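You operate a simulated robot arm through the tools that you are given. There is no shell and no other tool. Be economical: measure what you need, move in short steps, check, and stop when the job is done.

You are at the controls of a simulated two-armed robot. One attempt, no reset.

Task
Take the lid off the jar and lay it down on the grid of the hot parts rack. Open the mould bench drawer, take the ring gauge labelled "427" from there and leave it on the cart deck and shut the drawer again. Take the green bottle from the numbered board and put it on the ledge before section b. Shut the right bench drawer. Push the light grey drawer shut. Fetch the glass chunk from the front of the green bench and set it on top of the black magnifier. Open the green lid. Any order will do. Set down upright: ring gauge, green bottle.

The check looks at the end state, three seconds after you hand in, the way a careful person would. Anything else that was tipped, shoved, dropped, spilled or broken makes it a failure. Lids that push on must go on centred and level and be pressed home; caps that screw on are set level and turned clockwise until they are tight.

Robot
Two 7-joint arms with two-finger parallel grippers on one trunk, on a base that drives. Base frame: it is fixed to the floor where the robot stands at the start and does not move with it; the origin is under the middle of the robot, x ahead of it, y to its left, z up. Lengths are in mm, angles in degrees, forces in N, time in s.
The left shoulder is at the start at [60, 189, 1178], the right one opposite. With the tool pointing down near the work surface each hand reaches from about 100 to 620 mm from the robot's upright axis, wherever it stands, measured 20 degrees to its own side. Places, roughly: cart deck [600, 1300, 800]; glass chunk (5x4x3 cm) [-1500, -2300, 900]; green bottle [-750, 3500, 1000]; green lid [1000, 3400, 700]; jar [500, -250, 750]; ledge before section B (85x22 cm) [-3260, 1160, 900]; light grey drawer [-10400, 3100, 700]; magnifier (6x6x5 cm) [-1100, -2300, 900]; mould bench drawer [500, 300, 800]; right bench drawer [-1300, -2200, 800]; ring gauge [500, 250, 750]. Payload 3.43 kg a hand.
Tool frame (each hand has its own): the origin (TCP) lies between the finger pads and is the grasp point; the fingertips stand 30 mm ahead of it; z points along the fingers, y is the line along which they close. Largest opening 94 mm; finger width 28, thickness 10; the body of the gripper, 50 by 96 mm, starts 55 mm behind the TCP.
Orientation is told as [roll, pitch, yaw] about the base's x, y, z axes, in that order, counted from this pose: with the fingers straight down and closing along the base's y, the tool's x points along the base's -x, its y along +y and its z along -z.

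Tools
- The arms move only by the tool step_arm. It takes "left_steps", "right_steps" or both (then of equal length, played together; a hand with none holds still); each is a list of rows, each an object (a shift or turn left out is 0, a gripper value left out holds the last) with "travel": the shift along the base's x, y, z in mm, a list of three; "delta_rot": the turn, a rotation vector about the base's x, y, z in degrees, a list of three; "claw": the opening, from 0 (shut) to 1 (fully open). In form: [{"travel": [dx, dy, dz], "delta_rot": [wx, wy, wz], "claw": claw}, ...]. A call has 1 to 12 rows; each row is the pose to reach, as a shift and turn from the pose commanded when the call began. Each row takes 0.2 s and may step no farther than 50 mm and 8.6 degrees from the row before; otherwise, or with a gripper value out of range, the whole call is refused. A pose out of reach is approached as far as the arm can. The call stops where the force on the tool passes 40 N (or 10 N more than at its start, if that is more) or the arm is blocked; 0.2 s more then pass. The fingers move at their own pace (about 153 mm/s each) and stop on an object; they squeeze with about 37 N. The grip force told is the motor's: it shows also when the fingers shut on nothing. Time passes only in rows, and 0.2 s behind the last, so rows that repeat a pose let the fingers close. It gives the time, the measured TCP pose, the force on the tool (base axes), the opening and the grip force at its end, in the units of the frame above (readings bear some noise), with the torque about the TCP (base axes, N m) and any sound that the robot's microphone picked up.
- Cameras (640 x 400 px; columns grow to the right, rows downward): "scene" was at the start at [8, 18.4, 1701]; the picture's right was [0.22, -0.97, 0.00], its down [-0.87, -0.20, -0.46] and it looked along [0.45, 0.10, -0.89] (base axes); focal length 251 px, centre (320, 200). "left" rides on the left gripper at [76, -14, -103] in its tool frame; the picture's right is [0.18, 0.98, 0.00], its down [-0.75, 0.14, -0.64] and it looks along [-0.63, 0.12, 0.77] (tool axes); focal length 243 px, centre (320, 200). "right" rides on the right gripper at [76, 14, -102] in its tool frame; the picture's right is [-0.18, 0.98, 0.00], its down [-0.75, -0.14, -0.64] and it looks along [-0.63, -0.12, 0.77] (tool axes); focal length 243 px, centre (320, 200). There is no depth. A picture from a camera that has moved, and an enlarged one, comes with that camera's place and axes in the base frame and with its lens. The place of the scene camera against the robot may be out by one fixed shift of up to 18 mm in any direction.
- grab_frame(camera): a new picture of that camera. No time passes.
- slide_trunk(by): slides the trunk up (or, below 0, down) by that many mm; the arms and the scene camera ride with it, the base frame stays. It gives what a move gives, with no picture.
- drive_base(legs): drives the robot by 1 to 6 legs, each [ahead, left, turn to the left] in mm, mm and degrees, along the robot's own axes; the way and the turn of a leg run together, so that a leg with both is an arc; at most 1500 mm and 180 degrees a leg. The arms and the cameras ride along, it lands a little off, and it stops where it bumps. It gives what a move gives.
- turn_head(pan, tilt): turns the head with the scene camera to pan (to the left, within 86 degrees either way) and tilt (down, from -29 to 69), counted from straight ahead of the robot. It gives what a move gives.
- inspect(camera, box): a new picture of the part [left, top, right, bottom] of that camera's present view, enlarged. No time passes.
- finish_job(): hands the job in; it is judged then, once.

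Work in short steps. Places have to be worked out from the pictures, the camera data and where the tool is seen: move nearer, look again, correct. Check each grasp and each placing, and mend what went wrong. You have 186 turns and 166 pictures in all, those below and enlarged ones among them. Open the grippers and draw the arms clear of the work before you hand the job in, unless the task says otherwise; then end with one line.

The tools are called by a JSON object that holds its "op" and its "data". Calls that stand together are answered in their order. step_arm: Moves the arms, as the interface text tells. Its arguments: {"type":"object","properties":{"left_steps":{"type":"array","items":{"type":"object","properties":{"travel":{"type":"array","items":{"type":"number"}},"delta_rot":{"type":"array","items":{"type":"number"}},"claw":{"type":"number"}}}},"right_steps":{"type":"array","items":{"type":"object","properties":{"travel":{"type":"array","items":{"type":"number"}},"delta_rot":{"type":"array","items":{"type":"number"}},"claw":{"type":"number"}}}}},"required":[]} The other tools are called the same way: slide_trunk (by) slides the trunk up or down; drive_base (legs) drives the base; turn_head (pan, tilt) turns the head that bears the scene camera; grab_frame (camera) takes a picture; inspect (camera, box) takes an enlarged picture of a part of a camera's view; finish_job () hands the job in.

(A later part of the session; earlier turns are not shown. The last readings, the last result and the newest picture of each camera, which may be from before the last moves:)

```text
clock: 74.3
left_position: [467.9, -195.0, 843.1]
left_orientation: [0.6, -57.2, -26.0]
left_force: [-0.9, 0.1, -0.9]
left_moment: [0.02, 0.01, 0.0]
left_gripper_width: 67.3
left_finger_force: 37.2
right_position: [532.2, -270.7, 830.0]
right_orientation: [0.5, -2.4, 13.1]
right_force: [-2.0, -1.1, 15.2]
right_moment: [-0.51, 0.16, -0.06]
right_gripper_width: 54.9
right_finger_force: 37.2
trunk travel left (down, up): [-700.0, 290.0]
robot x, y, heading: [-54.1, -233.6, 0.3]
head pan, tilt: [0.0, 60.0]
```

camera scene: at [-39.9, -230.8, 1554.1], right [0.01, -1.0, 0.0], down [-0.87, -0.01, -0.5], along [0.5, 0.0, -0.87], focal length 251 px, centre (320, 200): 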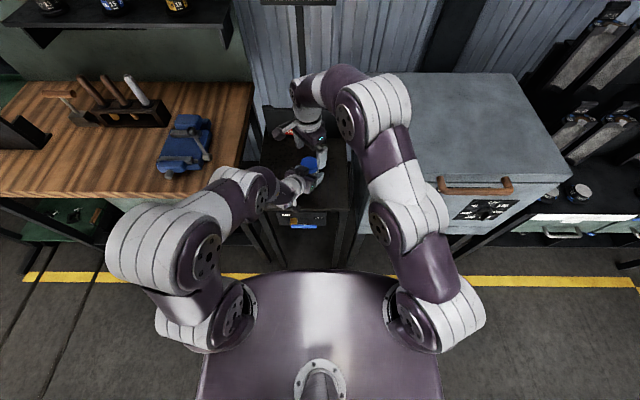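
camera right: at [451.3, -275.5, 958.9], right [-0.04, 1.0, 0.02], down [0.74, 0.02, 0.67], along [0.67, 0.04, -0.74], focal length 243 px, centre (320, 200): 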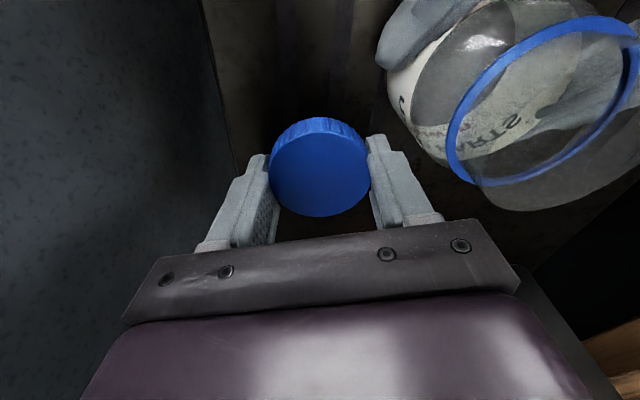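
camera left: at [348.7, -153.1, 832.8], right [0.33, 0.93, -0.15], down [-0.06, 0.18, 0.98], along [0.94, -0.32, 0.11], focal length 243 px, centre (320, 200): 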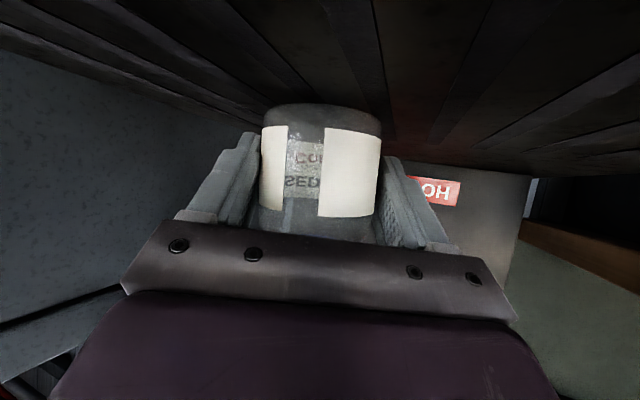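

Contact at 15 N. I open moderately and rise.

{"op": "step_arm", "data": {"right_steps": [{"travel": [0, 0, 1], "claw": 0.78}, {"travel": [0, 0, 1], "claw": 0.78}, {"travel": [0, 0, 25]}, {"travel": [0, 0, 65]}, {"travel": [-10, 0, 110]}, {"travel": [-30, -5, 150]}]}}

{"op": "grab_frame", "data": {"camera": "right"}}

```text
clock: 75.8
left_position: [467.3, -195.6, 841.4]
left_orientation: [0.7, -57.1, -26.0]
left_force: [-0.5, 0.2, -1.1]
left_moment: [0.02, 0.01, -0.02]
left_gripper_width: 67.3
left_finger_force: 36.9
right_position: [500.2, -276.4, 979.8]
right_orientation: [0.5, -2.1, 13.1]
right_force: [0.1, -0.3, -0.4]
right_moment: [0.02, -0.02, -0.02]
right_gripper_width: 73.3
right_finger_force: 0.1
trunk travel left (down, up): [-700.0, 290.0]
robot x, y, heading: [-52.5, -236.8, 0.6]
head pan, tilt: [0.0, 60.0]
```

```text
108 pictures are left
camera right: at [419.8, -282.1, 1078.6], right [-0.04, 1.0, 0.02], down [0.74, 0.02, 0.67], along [0.67, 0.04, -0.74], focal length 243 px, centre (320, 200)
```

right: 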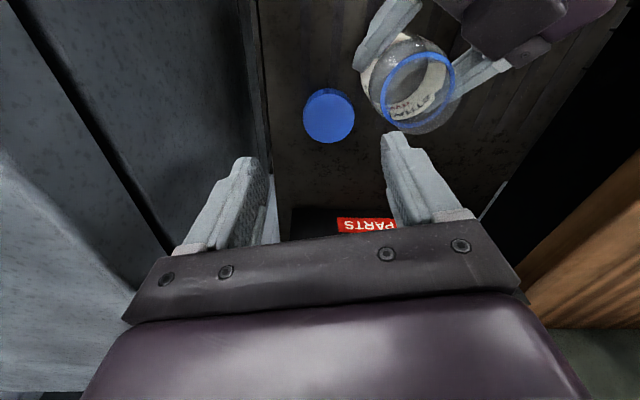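

Lid lies on the grid. Now I set the jar down (lower ~1 mm), release it, and back off along the left tool axis with the base.

{"op": "step_arm", "data": {"left_steps": [{"travel": [0, 0, -1.5]}, {"travel": [0, 0, -1.5], "claw": 1}, {"travel": [0, 0, -1.5], "claw": 1}, {"travel": [0, 0, -1.5], "claw": 1}]}}

{"op": "grab_frame", "data": {"camera": "left"}}

{"op": "drive_base", "data": {"legs": [[-80, 40, 0], [-170, 20, 0]]}}

{"op": "grab_frame", "data": {"camera": "scene"}}

```text
clock: 76.8
left_position: [470.8, -195.2, 840.1]
left_orientation: [0.4, -57.2, -25.8]
left_force: [0.4, 0.6, 0.6]
left_moment: [-0.03, -0.01, 0.01]
left_gripper_width: 93.9
left_finger_force: 0.0
right_position: [501.2, -276.7, 978.0]
right_orientation: [0.5, -2.3, 13.1]
right_force: [-0.5, 0.2, 0.1]
right_moment: [0.03, 0.0, -0.01]
right_gripper_width: 73.2
right_finger_force: 0.2
trunk travel left (down, up): [-700.0, 290.0]
robot x, y, heading: [-52.8, -235.2, 0.5]
head pan, tilt: [0.0, 60.0]
```

```text
107 pictures are left
camera left: at [349.0, -152.9, 831.8], right [0.33, 0.93, -0.15], down [-0.06, 0.18, 0.98], along [0.94, -0.32, 0.11], focal length 243 px, centre (320, 200)
```

left: 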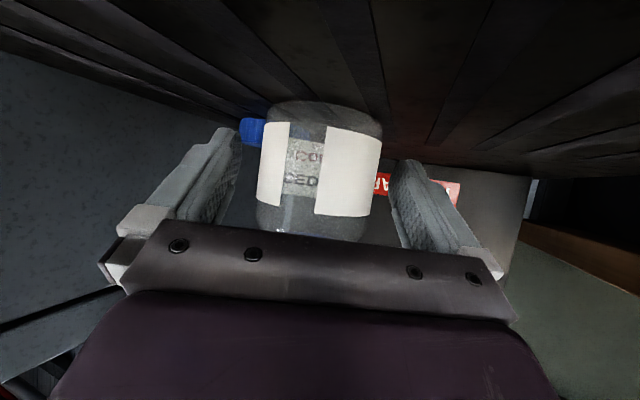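

```text
clock: 78.9
left_position: [217.6, -136.1, 839.8]
left_orientation: [0.6, -57.1, -25.7]
left_force: [0.1, -0.5, 0.5]
left_moment: [-0.02, 0.01, 0.0]
left_gripper_width: 93.9
left_finger_force: 0.1
right_position: [249.2, -218.9, 979.5]
right_orientation: [0.6, -2.2, 13.3]
right_force: [0.0, 0.1, -0.2]
right_moment: [0.03, -0.01, 0.04]
right_gripper_width: 73.3
right_finger_force: 0.0
trunk travel left (down, up): [-700.0, 290.0]
robot x, y, heading: [-302.6, -177.1, 0.5]
head pan, tilt: [0.0, 60.0]
```

```text
106 pictures are left
camera scene: at [-292.2, -173.6, 1554.1], right [0.01, -1.0, 0.0], down [-0.87, -0.01, -0.5], along [0.5, 0.01, -0.87], focal length 251 px, centre (320, 200)
```

scene: 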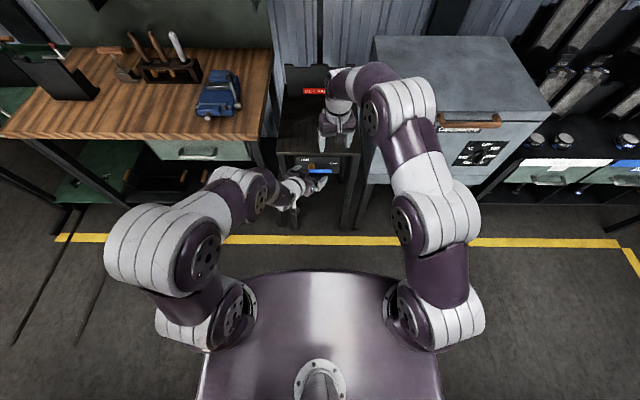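

Lid done. Now the mould bench drawer: I raise the trunk back and bring the left hand tool-down.

{"op": "slide_trunk", "data": {"by": 150}}

{"op": "step_arm", "data": {"left_steps": [{"travel": [20, 20, 0], "delta_rot": [3.5, 7.3, 0]}, {"travel": [40, 40, 0], "delta_rot": [7, 14.6, 0]}, {"travel": [60, 60, 0], "delta_rot": [10.6, 21.9, 0]}, {"travel": [70, 80, 0], "delta_rot": [14.1, 29.3, 0]}, {"travel": [70, 110, 0], "delta_rot": [17.6, 36.6, 0]}, {"travel": [70, 140, 0], "delta_rot": [21.2, 44, 0]}, {"travel": [70, 170, 0], "delta_rot": [24.8, 51.4, 0]}], "right_steps": [{"travel": [0, 0, 0]}, {"travel": [0, 0, 0]}, {"travel": [0, 0, 0]}, {"travel": [0, 0, 0]}, {"travel": [0, 0, 0]}, {"travel": [0, -20, 0]}, {"travel": [0, -40, 0]}]}}

{"op": "drive_base", "data": {"legs": [[80, 280, 0]]}}

{"op": "grab_frame", "data": {"camera": "left"}}

{"op": "grab_frame", "data": {"camera": "scene"}}

```text
clock: 80.7
left_position: [219.0, -135.7, 990.7]
left_orientation: [0.4, -56.9, -25.6]
left_force: [0.0, -0.2, 0.1]
left_moment: [-0.01, -0.01, 0.01]
left_gripper_width: 93.8
left_finger_force: 0.1
right_position: [250.8, -218.7, 1129.3]
right_orientation: [0.5, -2.1, 13.3]
right_force: [0.7, 0.4, -0.8]
right_moment: [0.01, 0.01, 0.02]
right_gripper_width: 73.1
right_finger_force: 0.0
trunk travel left (down, up): [-850.0, 140.0]
robot x, y, heading: [-303.4, -175.3, 0.9]
head pan, tilt: [0.0, 60.0]
```

```text
clock: 82.3
left_position: [290.3, 35.2, 989.9]
left_orientation: [0.6, 0.2, -25.6]
left_force: [0.4, 0.1, -0.1]
left_moment: [0.02, -0.04, 0.01]
left_gripper_width: 94.3
left_finger_force: 0.0
right_position: [251.0, -259.0, 1130.3]
right_orientation: [0.5, -2.1, 13.3]
right_force: [-0.2, 0.8, 0.2]
right_moment: [0.02, 0.02, 0.02]
right_gripper_width: 73.5
right_finger_force: 0.0
trunk travel left (down, up): [-850.0, 140.0]
robot x, y, heading: [-306.1, -179.6, 0.6]
head pan, tilt: [0.0, 60.0]
```

```text
clock: 84.3
left_position: [368.7, 309.6, 990.7]
left_orientation: [0.6, 0.0, -26.0]
left_force: [0.5, -0.2, -0.1]
left_moment: [0.01, 0.03, -0.03]
left_gripper_width: 94.0
left_finger_force: 0.1
right_position: [328.5, 18.8, 1130.5]
right_orientation: [0.5, -2.2, 13.1]
right_force: [0.4, 0.5, 0.2]
right_moment: [-0.01, -0.03, 0.03]
right_gripper_width: 73.3
right_finger_force: 0.0
trunk travel left (down, up): [-850.0, 140.0]
robot x, y, heading: [-222.1, 98.7, 0.2]
head pan, tilt: [0.0, 60.0]
```

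```text
105 pictures are left
camera left: at [293.4, 329.7, 1092.4], right [0.26, 0.96, 0.01], down [0.74, -0.21, 0.64], along [0.62, -0.16, -0.77], focal length 243 px, centre (320, 200)
```

left: 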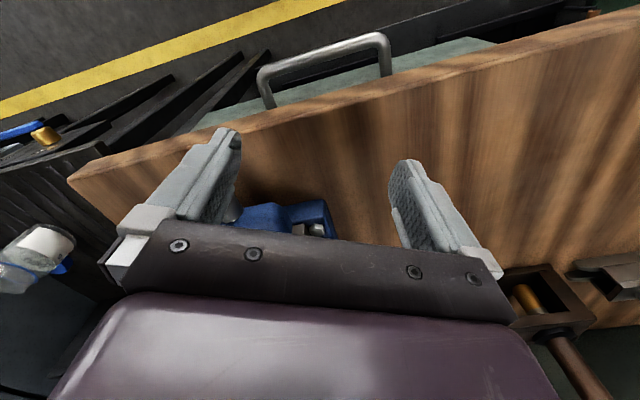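

```text
104 pictures are left
camera scene: at [-212.5, 103.8, 1704.1], right [0.01, -1.0, 0.0], down [-0.87, -0.01, -0.5], along [0.5, 0.0, -0.87], focal length 251 px, centre (320, 200)
```

scene: 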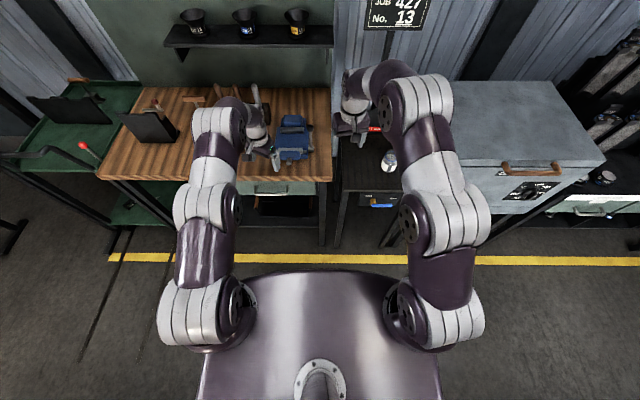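

Zooming on the drawer handle in the scene view to triangulate.

{"op": "inspect", "data": {"camera": "scene", "box": [200, 140, 360, 240]}}

```text
4.00 times, centred on (280, 190) of scene
camera zoom: at [-212.5, 103.8, 1704.1], right [0.01, -1.0, 0.0], down [-0.87, -0.01, -0.5], along [0.5, 0.0, -0.87], focal length 1003 px, centre (480, 240)
```

zoom: 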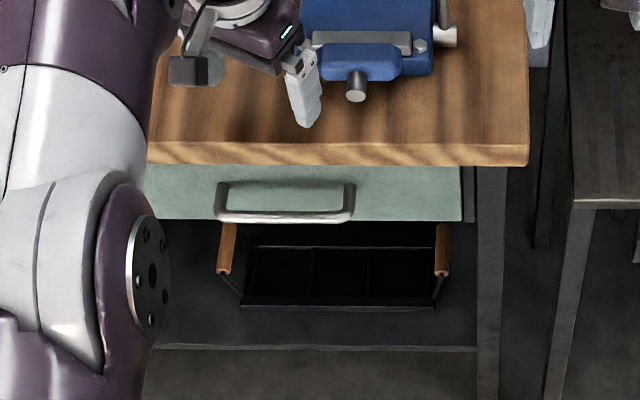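

Bar at about (348,321,741), ~155 mm wide, close beneath the bench edge. I'll grip it at 45° from the front: first yaw to -90 while backing, then pitch.

{"op": "step_arm", "data": {"left_steps": [{"travel": [-15, 2, -10], "delta_rot": [0, 0, -8], "claw": 0.6}, {"travel": [-30, 4, -20], "delta_rot": [0, 0, -16]}, {"travel": [-45, 6, -30], "delta_rot": [0, 0, -24]}, {"travel": [-60, 8, -40], "delta_rot": [0, 0, -32]}, {"travel": [-75, 10, -50], "delta_rot": [0, 0, -40]}, {"travel": [-90, 12, -60], "delta_rot": [0, 0, -48]}, {"travel": [-100, 12, -70], "delta_rot": [0, 0, -56]}, {"travel": [-100, 12, -80], "delta_rot": [0, 0, -64]}]}}

{"op": "step_arm", "data": {"left_steps": [{"travel": [0, 0, 0], "delta_rot": [0, -7.5, 0]}, {"travel": [0, 0, 0], "delta_rot": [0, -15, 0]}, {"travel": [0, 0, -10], "delta_rot": [0, -22.5, 0]}, {"travel": [0, 0, -30], "delta_rot": [0, -30, 0]}, {"travel": [0, 0, -50], "delta_rot": [0, -37.5, 0]}, {"travel": [0, 0, -70], "delta_rot": [0, -45, 0]}]}}

{"op": "grab_frame", "data": {"camera": "left"}}

{"op": "inspect", "data": {"camera": "scene", "box": [160, 110, 360, 235]}}

```text
clock: 86.1
left_position: [268.1, 322.6, 910.8]
left_orientation: [0.4, 0.0, -90.1]
left_force: [-0.2, -0.2, 0.0]
left_moment: [-0.03, 0.0, 0.03]
left_gripper_width: 56.1
left_finger_force: 0.2
right_position: [330.5, 18.8, 1129.1]
right_orientation: [0.5, -2.1, 13.1]
right_force: [-0.5, 0.0, -0.5]
right_moment: [0.02, 0.03, 0.03]
right_gripper_width: 73.2
right_finger_force: 0.0
trunk travel left (down, up): [-850.0, 140.0]
robot x, y, heading: [-223.7, 99.4, 0.6]
head pan, tilt: [0.0, 60.0]
```

```text
clock: 87.5
left_position: [318.0, 323.2, 870.5]
left_orientation: [35.0, 0.0, -89.6]
left_force: [-23.4, 2.1, -16.5]
left_moment: [0.1, 0.84, -0.15]
left_gripper_width: 39.9
left_finger_force: 0.1
left hand out of reach, approached as far as the arm can: row 4, 5, 6
right_position: [327.3, 20.1, 1130.2]
right_orientation: [0.4, -2.2, 13.3]
right_force: [0.0, 0.6, 0.8]
right_moment: [-0.03, 0.0, -0.02]
right_gripper_width: 73.4
right_finger_force: 0.1
trunk travel left (down, up): [-850.0, 140.0]
robot x, y, heading: [-224.9, 101.2, 0.3]
head pan, tilt: [0.0, 60.0]
```

```text
102 pictures are left
camera left: at [247.2, 398.4, 946.2], right [0.8, 0.19, 0.56], down [-0.25, -0.76, 0.61], along [0.54, -0.63, -0.56], focal length 243 px, centre (320, 200)
```

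left: 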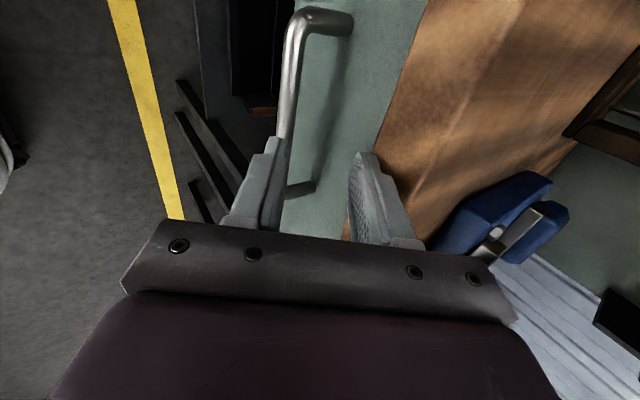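

```text
3.20 times, centred on (260, 172) of scene
camera zoom: at [-214.7, 106.3, 1703.7], right [0.01, -1.0, 0.0], down [-0.87, -0.01, -0.5], along [0.5, 0.0, -0.87], focal length 802 px, centre (512, 288)
```

zoom: 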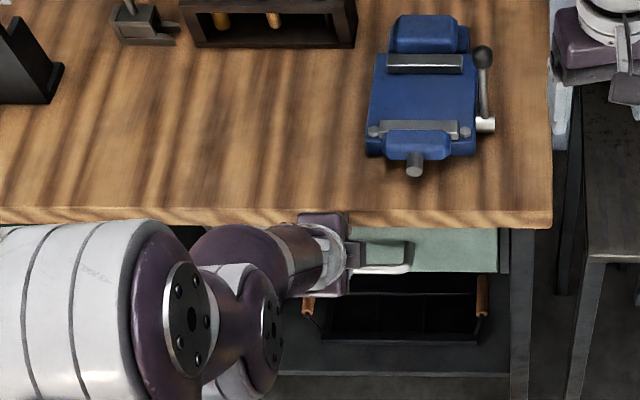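

I touched the bench edge. Wrist triangulation now gives the bar at (342,318,785) and bench edge x≈359. I back off first and narrow the gripper.

{"op": "step_arm", "data": {"left_steps": [{"travel": [-20, 0, 0], "claw": 0.38}, {"travel": [-40, -3, 0]}, {"travel": [-40, -3, -25]}, {"travel": [-35, -4, -45]}]}}

{"op": "grab_frame", "data": {"camera": "left"}}

```text
clock: 88.5
left_position: [311.0, 316.7, 858.8]
left_orientation: [33.5, 0.3, -89.4]
left_force: [0.1, 0.3, -0.5]
left_moment: [-0.03, 0.01, -0.02]
left_gripper_width: 35.9
left_finger_force: 0.0
left hand out of reach, approached as far as the arm can: row 1, 2, 3, 4
right_position: [328.1, 18.8, 1129.8]
right_orientation: [0.5, -2.2, 13.1]
right_force: [-0.7, -0.7, -0.8]
right_moment: [-0.04, 0.0, -0.03]
right_gripper_width: 73.3
right_finger_force: 0.0
trunk travel left (down, up): [-850.0, 140.0]
robot x, y, heading: [-221.2, 102.1, 0.6]
head pan, tilt: [0.0, 60.0]
```

```text
100 pictures are left
camera left: at [241.0, 392.1, 935.5], right [0.82, 0.19, 0.55], down [-0.23, -0.76, 0.61], along [0.53, -0.62, -0.58], focal length 243 px, centre (320, 200)
```

left: 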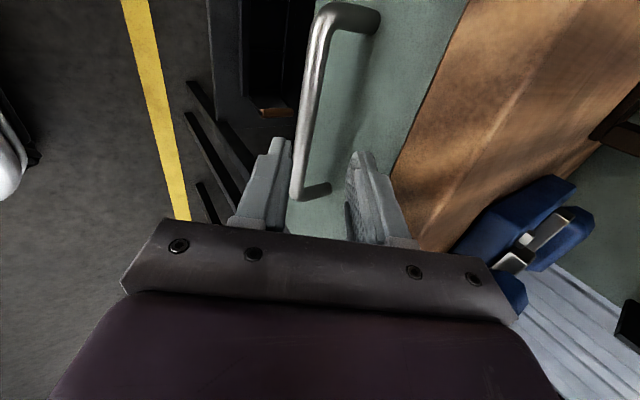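

The bar reads about (346,318,782). I move to the pre-point (314,318,826), then along the tool axis to straddle the bar.

{"op": "step_arm", "data": {"left_steps": [{"travel": [2, 1, -16]}, {"travel": [3, 1, -33]}, {"travel": [3, 1, -33]}]}}

{"op": "grab_frame", "data": {"camera": "left"}}

```text
clock: 89.3
left_position: [298.9, 331.3, 813.5]
left_orientation: [34.7, 3.0, -87.8]
left_force: [-0.4, 0.1, -0.3]
left_moment: [0.02, 0.0, 0.0]
left_gripper_width: 35.8
left_finger_force: 0.1
left hand out of reach, approached as far as the arm can: row 1, 2
right_position: [329.4, 17.6, 1129.3]
right_orientation: [0.5, -2.2, 13.2]
right_force: [-0.4, -0.4, -0.1]
right_moment: [0.04, -0.01, 0.01]
right_gripper_width: 73.6
right_finger_force: 0.0
trunk travel left (down, up): [-850.0, 140.0]
robot x, y, heading: [-219.6, 103.9, 0.2]
head pan, tilt: [0.0, 60.0]
```

```text
99 pictures are left
camera left: at [225.6, 401.3, 893.8], right [0.8, 0.18, 0.57], down [-0.22, -0.79, 0.57], along [0.55, -0.58, -0.6], focal length 243 px, centre (320, 200)
```

left: 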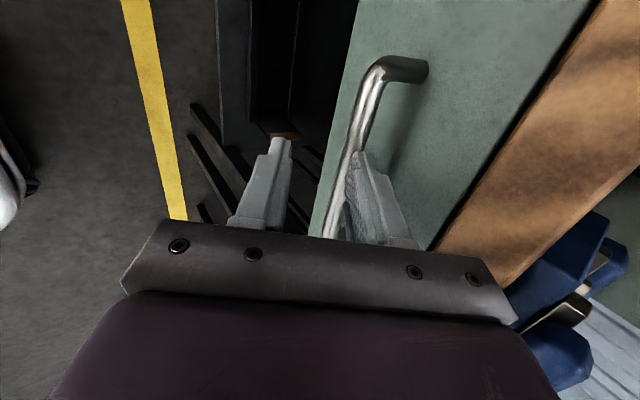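

Re-triangulating with three wrist views: bar at (337, ~310, 798). I go to pre-point (311,315,835), then along the axis.

{"op": "step_arm", "data": {"left_steps": [{"travel": [6, -8, 11]}, {"travel": [12, -16, 22]}, {"travel": [12, -16, 22]}]}}

{"op": "grab_frame", "data": {"camera": "left"}}

```text
clock: 90.1
left_position: [304.6, 303.9, 817.0]
left_orientation: [35.6, 0.1, -89.8]
left_force: [-0.2, 0.4, -0.5]
left_moment: [0.02, -0.01, -0.02]
left_gripper_width: 35.9
left_finger_force: 0.0
right_position: [331.0, 19.4, 1128.7]
right_orientation: [0.5, -2.0, 13.1]
right_force: [-0.9, -0.2, -0.1]
right_moment: [-0.01, 0.0, 0.03]
right_gripper_width: 73.4
right_finger_force: 0.1
trunk travel left (down, up): [-850.0, 140.0]
robot x, y, heading: [-225.5, 99.7, 0.3]
head pan, tilt: [0.0, 60.0]
```

```text
98 pictures are left
camera left: at [233.3, 380.6, 892.2], right [0.8, 0.19, 0.57], down [-0.25, -0.76, 0.6], along [0.54, -0.63, -0.56], focal length 243 px, centre (320, 200)
```

left: 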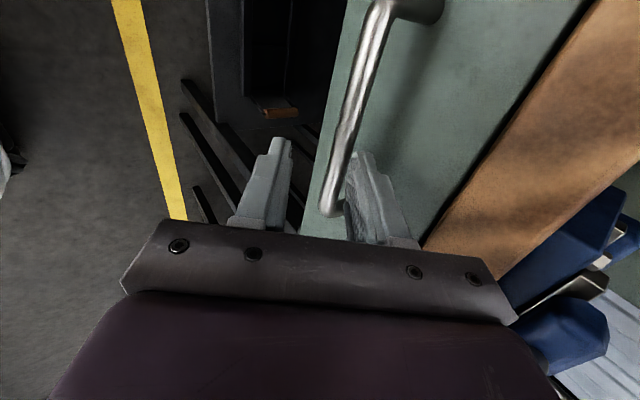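

Bar confirmed at z≈800, spanning y 260–386. I shift 16 mm along the closing axis and then advance 36 mm along the tool axis.

{"op": "step_arm", "data": {"left_steps": [{"travel": [5, 6, 12]}, {"travel": [13, 12, 10]}, {"travel": [20, 13, 0]}, {"travel": [27, 13, -10]}, {"travel": [34, 13, -20]}]}}

{"op": "grab_frame", "data": {"camera": "left"}}

```text
clock: 91.3
left_position: [338.0, 316.7, 795.8]
left_orientation: [35.4, 0.1, -89.7]
left_force: [0.2, 0.0, -0.4]
left_moment: [0.01, -0.02, -0.01]
left_gripper_width: 35.8
left_finger_force: 0.0
right_position: [330.4, 19.2, 1129.6]
right_orientation: [0.6, -2.1, 13.2]
right_force: [-0.4, 0.5, -0.3]
right_moment: [0.01, 0.0, 0.02]
right_gripper_width: 73.5
right_finger_force: 0.0
trunk travel left (down, up): [-850.0, 140.0]
robot x, y, heading: [-224.9, 98.8, 0.3]
head pan, tilt: [0.0, 60.0]
```

```text
97 pictures are left
camera left: at [267.4, 393.1, 871.0], right [0.8, 0.19, 0.57], down [-0.25, -0.76, 0.6], along [0.54, -0.63, -0.56], focal length 243 px, centre (320, 200)
```

left: 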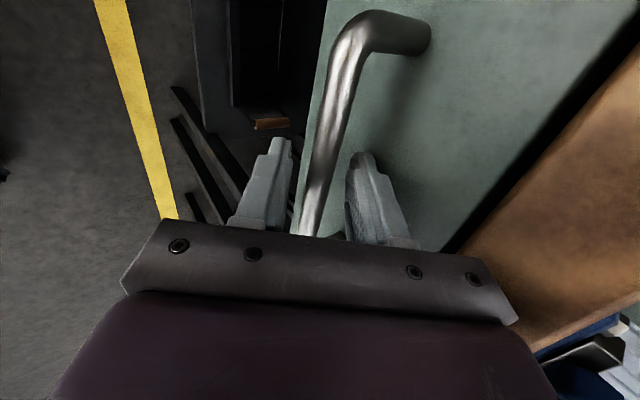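

The bar is now between the fingers with no contact force; I close on it.

{"op": "step_arm", "data": {"left_steps": [{"claw": 0}, {"claw": 0}]}}

```text
clock: 91.9
left_position: [337.7, 316.9, 796.6]
left_orientation: [35.5, 0.2, -89.6]
left_force: [-2.0, -0.4, 3.7]
left_moment: [-0.36, -0.02, 0.45]
left_gripper_width: 14.2
left_finger_force: 45.4
right_position: [328.2, 18.4, 1130.6]
right_orientation: [0.6, -2.2, 13.0]
right_force: [-0.1, -0.7, -0.4]
right_moment: [0.02, -0.02, 0.03]
right_gripper_width: 73.4
right_finger_force: 0.1
trunk travel left (down, up): [-850.0, 140.0]
robot x, y, heading: [-223.3, 97.8, 0.4]
head pan, tilt: [0.0, 60.0]
```

Gripped (14 mm). I pull the drawer by driving the base back.

{"op": "drive_base", "data": {"legs": [[-220, 0, 0]]}}

{"op": "turn_head", "data": {"pan": 20, "tilt": 55}}

{"op": "grab_frame", "data": {"camera": "scene"}}

```text
clock: 93.5
left_position: [121.6, 317.6, 796.7]
left_orientation: [35.6, 0.1, -89.5]
left_force: [1.2, 10.6, 5.5]
left_moment: [0.85, -0.14, 0.26]
left_gripper_width: 13.9
left_finger_force: 45.3
right_position: [111.4, 19.1, 1130.2]
right_orientation: [0.5, -2.2, 13.3]
right_force: [-0.2, 0.1, 0.3]
right_moment: [0.0, -0.01, 0.01]
right_gripper_width: 73.2
right_finger_force: 0.1
trunk travel left (down, up): [-850.0, 140.0]
robot x, y, heading: [-445.6, 99.0, 0.7]
head pan, tilt: [0.0, 60.0]
```

```text
clock: 94.4
left_position: [122.6, 317.9, 797.1]
left_orientation: [35.6, 0.0, -89.5]
left_force: [-1.2, 4.1, 0.2]
left_moment: [0.47, 0.0, 0.06]
left_gripper_width: 13.8
left_finger_force: 45.1
right_position: [112.1, 18.0, 1129.6]
right_orientation: [0.5, -2.1, 13.2]
right_force: [0.5, -0.2, -0.4]
right_moment: [-0.01, 0.0, -0.01]
right_gripper_width: 73.3
right_finger_force: 0.1
trunk travel left (down, up): [-850.0, 140.0]
robot x, y, heading: [-441.8, 95.6, 0.4]
head pan, tilt: [20.0, 55.0]
```

```text
96 pictures are left
camera scene: at [-429.2, 128.6, 1710.1], right [0.35, -0.94, 0.0], down [-0.77, -0.29, -0.57], along [0.54, 0.2, -0.82], focal length 251 px, centre (320, 200)
```

scene: 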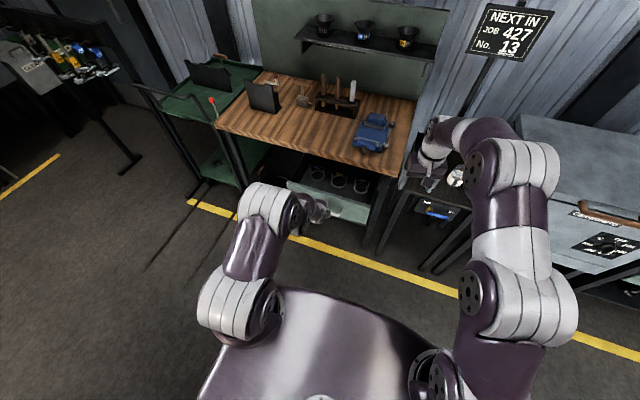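

The drawer is open ~216 mm with three ring gauges inside. Zooming.

{"op": "inspect", "data": {"camera": "scene", "box": [270, 140, 410, 230]}}

```text
4.44 times, centred on (340, 185) of scene
camera zoom: at [-429.2, 128.6, 1710.1], right [0.35, -0.94, 0.0], down [-0.77, -0.29, -0.57], along [0.54, 0.2, -0.82], focal length 1114 px, centre (231, 267)
```

zoom: 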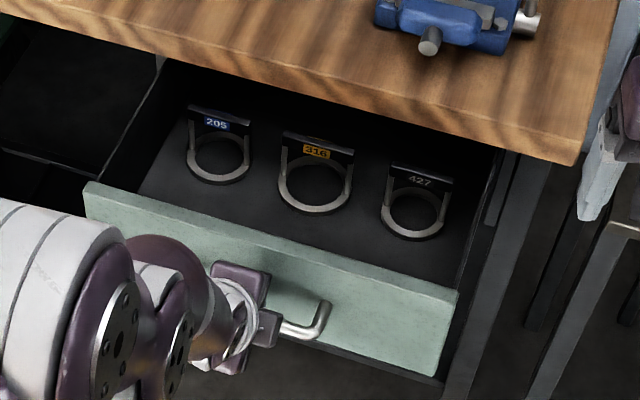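

Gauge 427 is the rightmost, near (340,200) — close to the bench edge. I try to pull the drawer out further.

{"op": "drive_base", "data": {"legs": [[-100, 0, 0]]}}

{"op": "inspect", "data": {"camera": "scene", "box": [270, 120, 430, 220]}}

```text
clock: 95.5
left_position: [22.6, 317.9, 797.5]
left_orientation: [35.7, 0.1, -89.3]
left_force: [2.3, 5.4, -1.7]
left_moment: [0.63, -0.22, 0.03]
left_gripper_width: 13.9
left_finger_force: 45.1
right_position: [14.3, 17.6, 1129.8]
right_orientation: [0.5, -2.0, 13.4]
right_force: [-0.3, 0.5, -0.1]
right_moment: [-0.03, -0.04, -0.01]
right_gripper_width: 73.4
right_finger_force: 0.2
trunk travel left (down, up): [-850.0, 140.0]
robot x, y, heading: [-540.9, 97.3, 0.5]
head pan, tilt: [20.0, 55.0]
```

```text
4.00 times, centred on (350, 170) of scene
camera zoom: at [-527.3, 127.7, 1710.1], right [0.35, -0.94, 0.0], down [-0.77, -0.29, -0.57], along [0.54, 0.2, -0.82], focal length 1003 px, centre (200, 320)
```

zoom: 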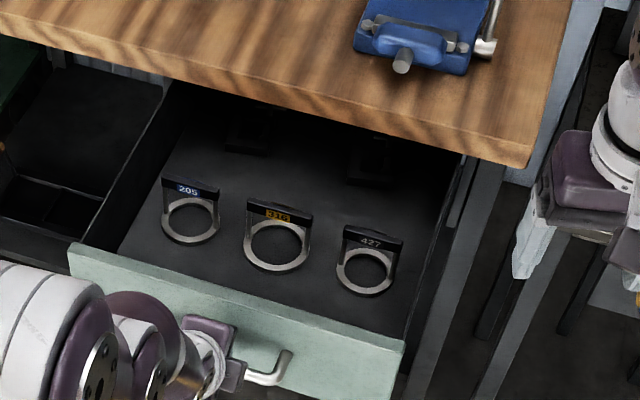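

Drawer is out 315 mm; gauge 427 near (254,206). I release the handle, retreat along the axis and return the left tool to vertical.

{"op": "step_arm", "data": {"left_steps": [{"claw": 0.42}, {"claw": 0.42}, {"travel": [-14, 0, 20]}, {"travel": [-29, 0, 41]}, {"travel": [-29, 0, 85]}, {"travel": [-20, 0, 130], "delta_rot": [0, 7, 0]}, {"travel": [-10, 0, 170], "delta_rot": [0, 14, 0]}, {"travel": [0, -10, 190], "delta_rot": [0, 21, 0]}, {"travel": [0, -20, 190], "delta_rot": [0, 28, 0]}, {"travel": [0, -30, 190], "delta_rot": [0, 35.6, 0], "claw": 1}]}}

{"op": "drive_base", "data": {"legs": [[235, 0, 0]]}}

{"op": "grab_frame", "data": {"camera": "left"}}

{"op": "grab_frame", "data": {"camera": "scene"}}

```text
clock: 97.7
left_position: [21.5, 287.5, 986.8]
left_orientation: [-0.1, 0.3, -89.4]
left_force: [0.6, -0.3, 0.9]
left_moment: [0.0, 0.02, -0.01]
left_gripper_width: 94.1
left_finger_force: 0.1
left hand out of reach, approached as far as the arm can: row 8
right_position: [13.3, 19.2, 1128.9]
right_orientation: [0.6, -2.1, 13.4]
right_force: [0.5, 0.0, 0.0]
right_moment: [0.01, 0.03, -0.02]
right_gripper_width: 73.5
right_finger_force: 0.2
trunk travel left (down, up): [-850.0, 140.0]
robot x, y, heading: [-540.9, 99.5, 0.7]
head pan, tilt: [20.0, 55.0]
```

```text
clock: 99.5
left_position: [255.2, 289.4, 988.1]
left_orientation: [0.2, 0.5, -89.6]
left_force: [-0.5, -0.3, 0.0]
left_moment: [0.02, -0.02, -0.02]
left_gripper_width: 94.2
left_finger_force: 0.2
right_position: [246.4, 21.4, 1130.2]
right_orientation: [0.5, -2.2, 13.3]
right_force: [-0.6, -0.2, -0.6]
right_moment: [-0.01, 0.02, -0.02]
right_gripper_width: 73.1
right_finger_force: 0.1
trunk travel left (down, up): [-850.0, 140.0]
robot x, y, heading: [-305.8, 102.2, 0.7]
head pan, tilt: [20.0, 55.0]
```

```text
93 pictures are left
camera left: at [239.6, 364.4, 1091.1], right [0.98, 0.19, 0.0], down [0.15, -0.76, 0.64], along [0.12, -0.62, -0.77], focal length 243 px, centre (320, 200)
```

left: 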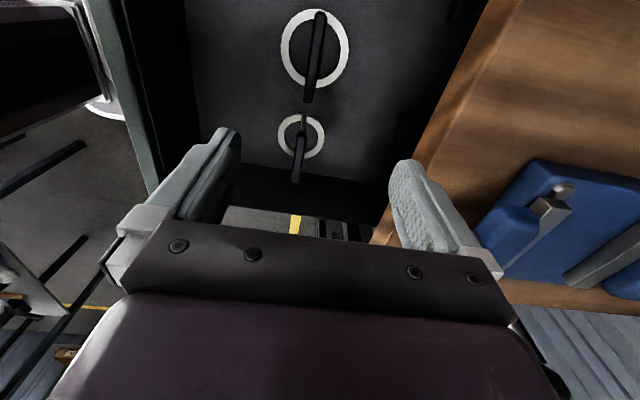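

```text
92 pictures are left
camera scene: at [-295.4, 129.5, 1710.2], right [0.35, -0.94, 0.0], down [-0.77, -0.29, -0.57], along [0.54, 0.2, -0.82], focal length 251 px, centre (320, 200)
```

scene: 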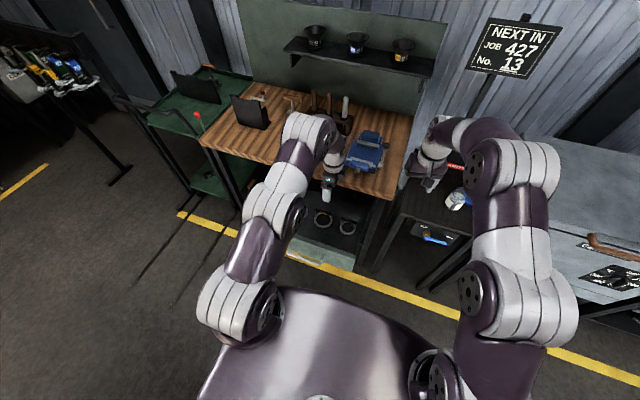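

The gauges are flat rings with a thin upright plate along y; 427 is at about (243,203). I move the left hand above it.

{"op": "step_arm", "data": {"left_steps": [{"travel": [-5, -40, -20]}, {"travel": [-12, -84, -40]}, {"travel": [-12, -84, -80]}]}}

{"op": "grab_frame", "data": {"camera": "left"}}

```text
clock: 100.3
left_position: [245.3, 208.2, 908.2]
left_orientation: [0.1, 0.4, -89.5]
left_force: [-0.1, 0.1, -0.5]
left_moment: [0.0, 0.02, -0.01]
left_gripper_width: 93.8
left_finger_force: 0.4
right_position: [247.1, 22.2, 1129.8]
right_orientation: [0.5, -2.1, 13.3]
right_force: [0.9, -0.1, -0.5]
right_moment: [-0.02, 0.02, 0.0]
right_gripper_width: 73.4
right_finger_force: 0.1
trunk travel left (down, up): [-850.0, 140.0]
robot x, y, heading: [-309.3, 100.9, 0.8]
head pan, tilt: [20.0, 55.0]
```

```text
91 pictures are left
camera left: at [231.0, 283.2, 1010.6], right [0.98, 0.19, 0.0], down [0.15, -0.76, 0.64], along [0.12, -0.62, -0.77], focal length 243 px, centre (320, 200)
```

left: 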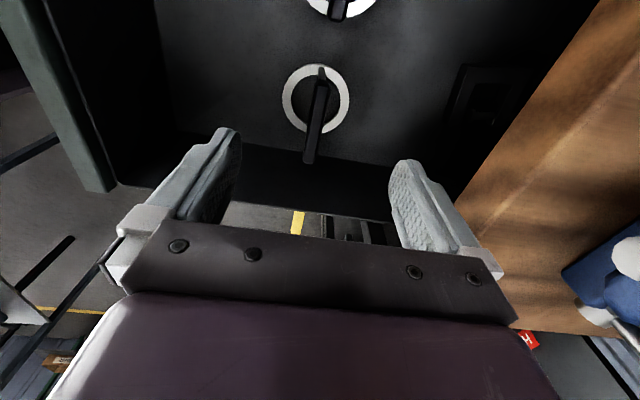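

Ring centre (241,210), plate top about z 820. I lower around the plate with partially open fingers.

{"op": "step_arm", "data": {"left_steps": [{"travel": [-4, 3, -30], "claw": 0.5}, {"travel": [-4, 3, -60]}, {"travel": [-4, 3, -75]}, {"travel": [-4, 3, -75]}]}}

{"op": "inspect", "data": {"camera": "left", "box": [200, 60, 440, 240]}}

```text
clock: 101.3
left_position: [238.0, 208.2, 833.3]
left_orientation: [0.1, 0.5, -89.6]
left_force: [-0.6, -0.3, 1.0]
left_moment: [-0.01, 0.02, 0.01]
left_gripper_width: 46.9
left_finger_force: 0.0
right_position: [247.0, 20.2, 1129.9]
right_orientation: [0.5, -2.1, 13.2]
right_force: [-0.2, -0.1, -0.3]
right_moment: [-0.04, 0.0, 0.01]
right_gripper_width: 73.5
right_finger_force: 0.1
trunk travel left (down, up): [-850.0, 140.0]
robot x, y, heading: [-307.3, 98.8, 0.9]
head pan, tilt: [20.0, 55.0]
```

```text
2.22 times, centred on (320, 150) of left
camera zoom: at [223.5, 283.4, 936.0], right [0.98, 0.19, 0.0], down [0.15, -0.76, 0.64], along [0.12, -0.62, -0.77], focal length 539 px, centre (320, 311)
```

zoom: 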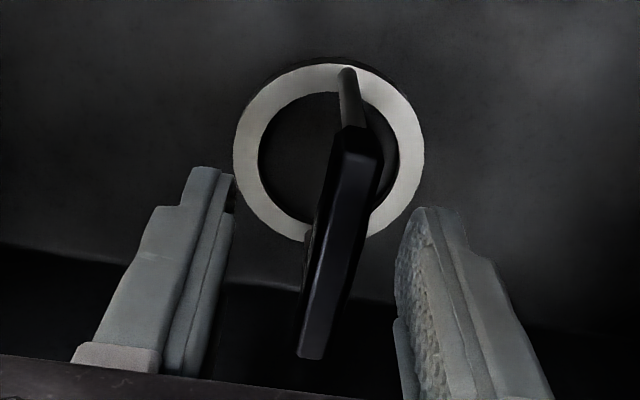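

Bar top at z≈814, centre (241,210). I lower 25 mm more and close.

{"op": "step_arm", "data": {"left_steps": [{"travel": [2, 1, -13]}, {"travel": [2, 1, -26]}, {"travel": [2, 1, -26], "claw": 0}, {"travel": [2, 1, -26], "claw": 0}, {"travel": [2, 1, -26], "claw": 0}]}}

{"op": "inspect", "data": {"camera": "left", "box": [200, 60, 440, 240]}}

```text
clock: 102.5
left_position: [240.8, 209.6, 807.5]
left_orientation: [0.0, 0.6, -89.6]
left_force: [0.0, 0.2, 0.9]
left_moment: [0.05, 0.03, -0.01]
left_gripper_width: 16.0
left_finger_force: 37.0
right_position: [247.8, 22.1, 1129.7]
right_orientation: [0.5, -2.1, 13.3]
right_force: [-0.4, -1.2, 0.0]
right_moment: [-0.03, 0.02, -0.03]
right_gripper_width: 73.2
right_finger_force: 0.0
trunk travel left (down, up): [-850.0, 140.0]
robot x, y, heading: [-311.2, 99.4, 0.6]
head pan, tilt: [20.0, 55.0]
```

```text
2.22 times, centred on (320, 150) of left
camera zoom: at [226.1, 284.9, 909.7], right [0.98, 0.19, 0.0], down [0.15, -0.76, 0.64], along [0.12, -0.62, -0.77], focal length 539 px, centre (320, 311)
```

zoom: 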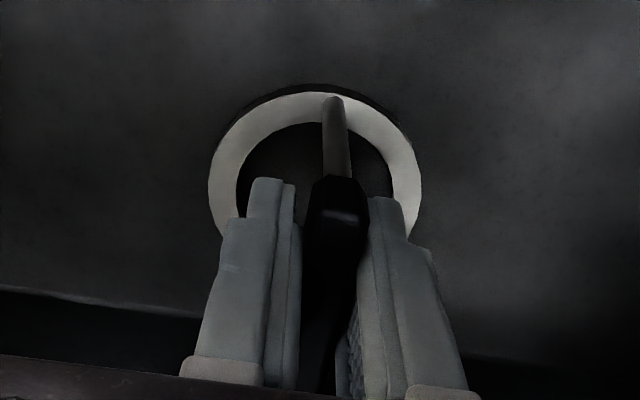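

Gripped on the plate (16 mm). I lift the gauge high and pull it towards me.

{"op": "step_arm", "data": {"left_steps": [{"travel": [0, 0, 40]}, {"travel": [0, 0, 85]}, {"travel": [0, 5, 130]}, {"travel": [-20, 10, 175]}, {"travel": [-40, 20, 215]}, {"travel": [-70, 40, 240]}, {"travel": [-100, 60, 255]}]}}

{"op": "grab_frame", "data": {"camera": "left"}}

{"op": "drive_base", "data": {"legs": [[-230, 0, 0], [0, 225, 0]]}}

{"op": "turn_head", "data": {"pan": 0, "tilt": 55}}

{"op": "grab_frame", "data": {"camera": "scene"}}

```text
clock: 104.1
left_position: [140.6, 270.3, 1060.4]
left_orientation: [0.1, 0.6, -89.5]
left_force: [-0.1, 0.4, -1.3]
left_moment: [-0.03, 0.01, 0.0]
left_gripper_width: 15.7
left_finger_force: 37.3
right_position: [245.3, 21.2, 1129.8]
right_orientation: [0.4, -2.1, 13.3]
right_force: [-0.4, 0.0, 0.6]
right_moment: [0.01, -0.03, 0.0]
right_gripper_width: 73.5
right_finger_force: 0.0
trunk travel left (down, up): [-850.0, 140.0]
robot x, y, heading: [-306.3, 101.9, 0.9]
head pan, tilt: [20.0, 55.0]
```

```text
88 pictures are left
camera left: at [125.9, 345.5, 1163.0], right [0.98, 0.19, 0.0], down [0.15, -0.76, 0.64], along [0.12, -0.62, -0.77], focal length 243 px, centre (320, 200)
```

left: 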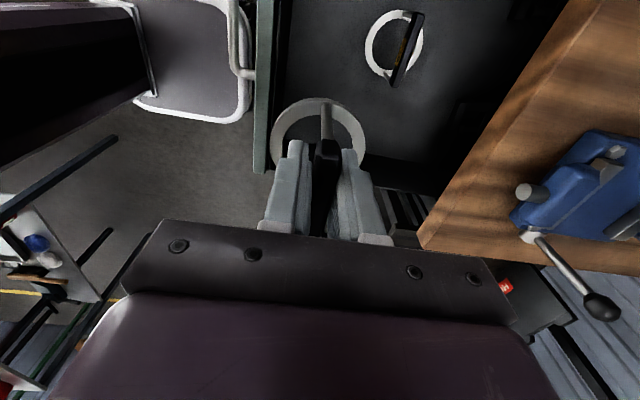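

```text
clock: 107.1
left_position: [-91.5, 486.7, 1059.8]
left_orientation: [0.0, 0.5, -90.0]
left_force: [0.4, 0.1, -1.9]
left_moment: [0.03, -0.01, -0.01]
left_gripper_width: 16.1
left_finger_force: 36.7
right_position: [11.6, 235.3, 1129.7]
right_orientation: [0.4, -2.2, 12.9]
right_force: [-0.4, 0.1, 0.3]
right_moment: [0.0, 0.01, 0.04]
right_gripper_width: 73.5
right_finger_force: 0.1
trunk travel left (down, up): [-850.0, 140.0]
robot x, y, heading: [-542.1, 317.1, 0.1]
head pan, tilt: [20.0, 55.0]
```

```text
clock: 108.0
left_position: [-92.0, 486.0, 1059.3]
left_orientation: [0.2, 0.5, -90.0]
left_force: [1.0, -0.3, -2.2]
left_moment: [0.01, 0.01, -0.05]
left_gripper_width: 15.9
left_finger_force: 37.3
right_position: [10.9, 236.3, 1130.4]
right_orientation: [0.5, -2.1, 12.9]
right_force: [0.0, 0.5, -0.1]
right_moment: [0.0, 0.01, 0.03]
right_gripper_width: 73.6
right_finger_force: 0.1
trunk travel left (down, up): [-850.0, 140.0]
robot x, y, heading: [-543.3, 319.2, 0.1]
head pan, tilt: [0.0, 55.0]
```

```text
87 pictures are left
camera scene: at [-524.9, 324.6, 1710.1], right [0.01, -1.0, 0.0], down [-0.82, -0.01, -0.57], along [0.57, 0.0, -0.82], focal length 251 px, centre (320, 200)
```

scene: 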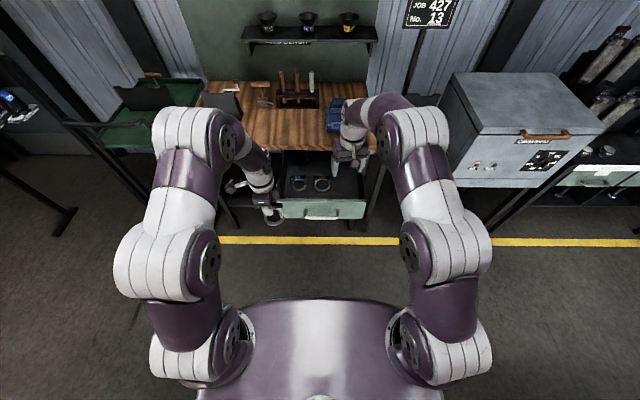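

Gauge secure. Now the right hand goes down in front of the handle bar (closed fingers) to push the drawer shut.

{"op": "step_arm", "data": {"right_steps": [{"travel": [-30, 20, -30], "claw": 0}, {"travel": [-60, 40, -60], "delta_rot": [0, 0, -4]}, {"travel": [-75, 55, -95], "delta_rot": [0, 1, -8]}, {"travel": [-75, 70, -135], "delta_rot": [0, 2, -13]}, {"travel": [-75, 84, -175], "delta_rot": [0, 2, -13]}, {"travel": [-75, 84, -220], "delta_rot": [0, 2, -13]}, {"travel": [-75, 84, -265], "delta_rot": [0, 2, -13]}, {"travel": [-75, 84, -305], "delta_rot": [0, 2, -13]}, {"travel": [-65, 84, -330], "delta_rot": [0, 2, -13]}]}}

{"op": "grab_frame", "data": {"camera": "right"}}

```text
clock: 110.0
left_position: [-91.8, 485.0, 1059.6]
left_orientation: [0.1, 0.6, -89.8]
left_force: [0.1, 0.0, -0.9]
left_moment: [0.04, 0.01, -0.03]
left_gripper_width: 16.0
left_finger_force: 36.8
right_position: [-53.1, 321.3, 798.6]
right_orientation: [0.8, -0.2, 0.1]
right_force: [-0.1, -0.1, -1.0]
right_moment: [0.01, 0.02, 0.02]
right_gripper_width: 0.0
right_finger_force: 32.8
trunk travel left (down, up): [-850.0, 140.0]
robot x, y, heading: [-544.5, 319.9, 0.3]
head pan, tilt: [0.0, 55.0]
```

```text
86 pictures are left
camera right: at [-128.6, 333.3, 900.1], right [0.18, 0.98, 0.01], down [0.75, -0.15, 0.64], along [0.63, -0.11, -0.77], focal length 243 px, centre (320, 200)
```

right: 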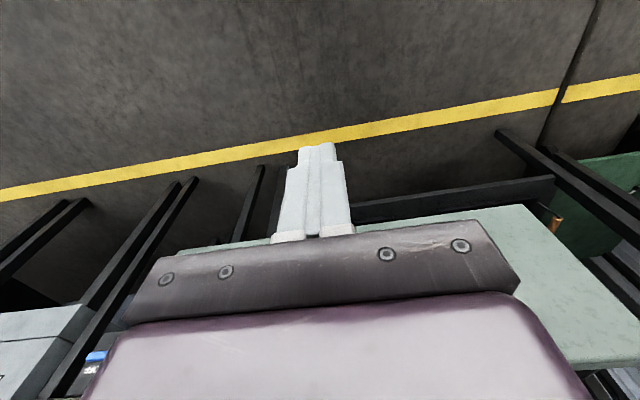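

Position is right in front of the bar. I drive forward 365 mm to push the drawer shut.

{"op": "drive_base", "data": {"legs": [[330, 0, 0]]}}

{"op": "grab_frame", "data": {"camera": "scene"}}

```text
clock: 112.1
left_position: [229.8, 486.6, 1059.8]
left_orientation: [0.0, 0.5, -90.1]
left_force: [0.8, 0.2, -1.8]
left_moment: [0.03, -0.02, -0.02]
left_gripper_width: 15.8
left_finger_force: 37.4
right_position: [268.2, 321.0, 798.4]
right_orientation: [0.7, -0.2, -0.1]
right_force: [0.1, -0.5, 0.3]
right_moment: [-0.01, -0.04, 0.0]
right_gripper_width: 0.0
right_finger_force: 32.5
trunk travel left (down, up): [-850.0, 140.0]
robot x, y, heading: [-226.3, 320.7, -0.0]
head pan, tilt: [0.0, 55.0]
```

```text
85 pictures are left
camera scene: at [-203.5, 325.6, 1710.1], right [0.0, -1.0, 0.0], down [-0.82, 0.0, -0.57], along [0.57, 0.0, -0.82], focal length 251 px, centre (320, 200)
```

scene: 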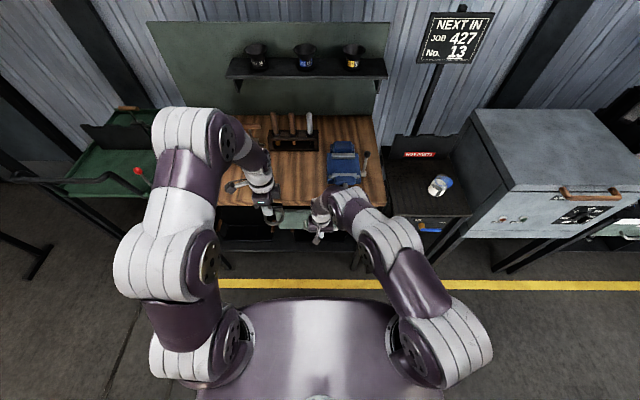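

The drawer is following. I continue the last ~48 mm until it stops, and zoom on jar and lid.

{"op": "drive_base", "data": {"legs": [[60, 0, 0]]}}

{"op": "inspect", "data": {"camera": "scene", "box": [220, 120, 460, 270]}}

```text
clock: 113.2
left_position: [284.9, 486.4, 1059.2]
left_orientation: [0.0, 0.4, -89.8]
left_force: [0.2, 0.3, -1.3]
left_moment: [0.05, 0.0, 0.03]
left_gripper_width: 15.8
left_finger_force: 36.8
right_position: [312.8, 320.9, 794.3]
right_orientation: [0.2, 1.2, 0.3]
right_force: [-4.0, -0.1, 0.6]
right_moment: [-0.04, -0.33, -0.05]
right_gripper_width: 0.0
right_finger_force: 32.4
trunk travel left (down, up): [-850.0, 140.0]
robot x, y, heading: [-163.1, 320.1, 0.5]
head pan, tilt: [0.0, 55.0]
stopped in leg 1: the force on the tool passed its limit at 129 N (the readings are from after the stop); the commanded pose is now the measured one
```

```text
2.67 times, centred on (340, 195) of scene
camera zoom: at [-149.5, 325.8, 1710.1], right [0.01, -1.0, 0.0], down [-0.82, 0.0, -0.57], along [0.57, 0.0, -0.82], focal length 668 px, centre (267, 213)
```

zoom: 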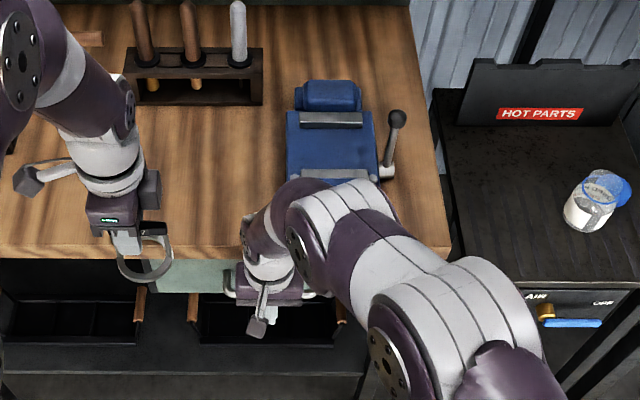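

Drawer hit its stop; jar upright. I raise the right hand, back off, and check the drawer.

{"op": "step_arm", "data": {"right_steps": [{"travel": [-30, 0, 0]}, {"travel": [-60, 0, 20]}, {"travel": [-70, -10, 65]}, {"travel": [-70, -30, 110]}, {"travel": [-70, -50, 155]}, {"travel": [-70, -80, 195]}, {"travel": [-70, -110, 235]}, {"travel": [-70, -140, 270]}]}}

{"op": "drive_base", "data": {"legs": [[-250, 0, 0], [0, 750, 0]]}}

{"op": "grab_frame", "data": {"camera": "scene"}}

```text
clock: 115.0
left_position: [283.0, 487.1, 1059.2]
left_orientation: [0.2, 0.4, -90.0]
left_force: [0.2, 0.2, -1.2]
left_moment: [-0.01, 0.03, -0.03]
left_gripper_width: 16.0
left_finger_force: 37.0
right_position: [241.2, 179.8, 1065.3]
right_orientation: [0.3, 1.2, 0.2]
right_force: [0.3, -0.4, 0.6]
right_moment: [0.01, 0.01, 0.0]
right_gripper_width: 0.0
right_finger_force: 32.5
trunk travel left (down, up): [-850.0, 140.0]
robot x, y, heading: [-165.2, 323.7, 0.5]
head pan, tilt: [0.0, 55.0]
```

```text
clock: 120.4
left_position: [28.5, 1235.1, 1058.7]
left_orientation: [0.2, 0.5, -89.7]
left_force: [0.6, 0.2, -0.6]
left_moment: [0.04, -0.01, 0.01]
left_gripper_width: 15.9
left_finger_force: 37.1
right_position: [-10.8, 928.8, 1063.7]
right_orientation: [0.2, 1.2, 0.6]
right_force: [-0.4, 0.2, -0.4]
right_moment: [-0.01, 0.03, 0.01]
right_gripper_width: 0.0
right_finger_force: 33.4
trunk travel left (down, up): [-850.0, 140.0]
robot x, y, heading: [-424.2, 1068.3, 0.6]
head pan, tilt: [0.0, 55.0]
```

```text
83 pictures are left
camera scene: at [-403.2, 1070.5, 1710.1], right [0.01, -1.0, 0.0], down [-0.82, -0.01, -0.57], along [0.57, 0.01, -0.82], focal length 251 px, centre (320, 200)
```

scene: 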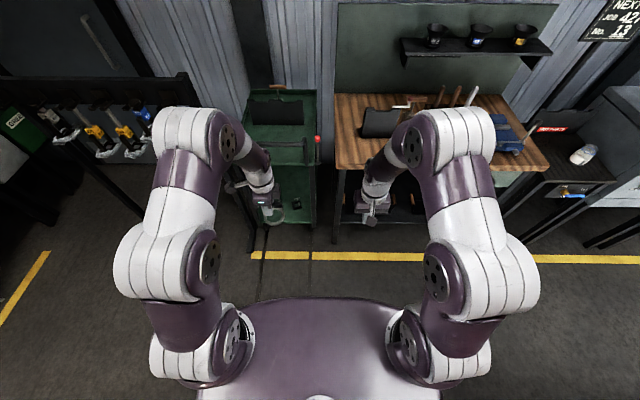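

Zooming on the cart deck and on the drawer.

{"op": "inspect", "data": {"camera": "scene", "box": [220, 70, 360, 260]}}

{"op": "inspect", "data": {"camera": "scene", "box": [470, 120, 630, 220]}}

```text
2.11 times, centred on (290, 165) of scene
camera zoom: at [-403.2, 1070.5, 1710.1], right [0.01, -1.0, 0.0], down [-0.82, -0.01, -0.57], along [0.57, 0.01, -0.82], focal length 528 px, centre (383, 274)
```

zoom: 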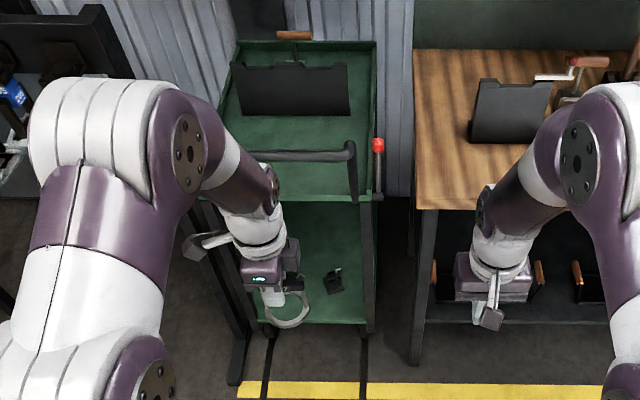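

```text
4.00 times, centred on (550, 170) of scene
camera zoom: at [-403.2, 1070.5, 1710.1], right [0.01, -1.0, 0.0], down [-0.82, -0.01, -0.57], along [0.57, 0.01, -0.82], focal length 1003 px, centre (-600, 320)
```

zoom: 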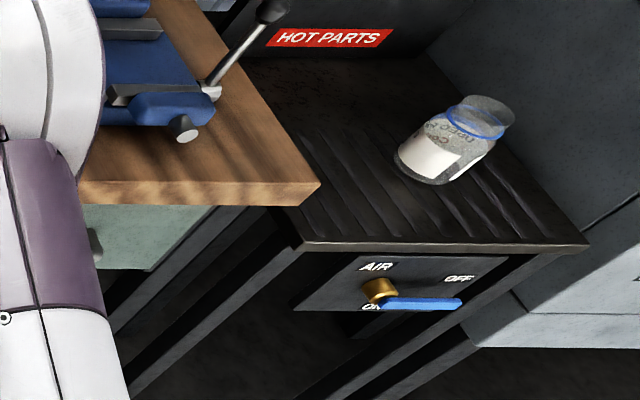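

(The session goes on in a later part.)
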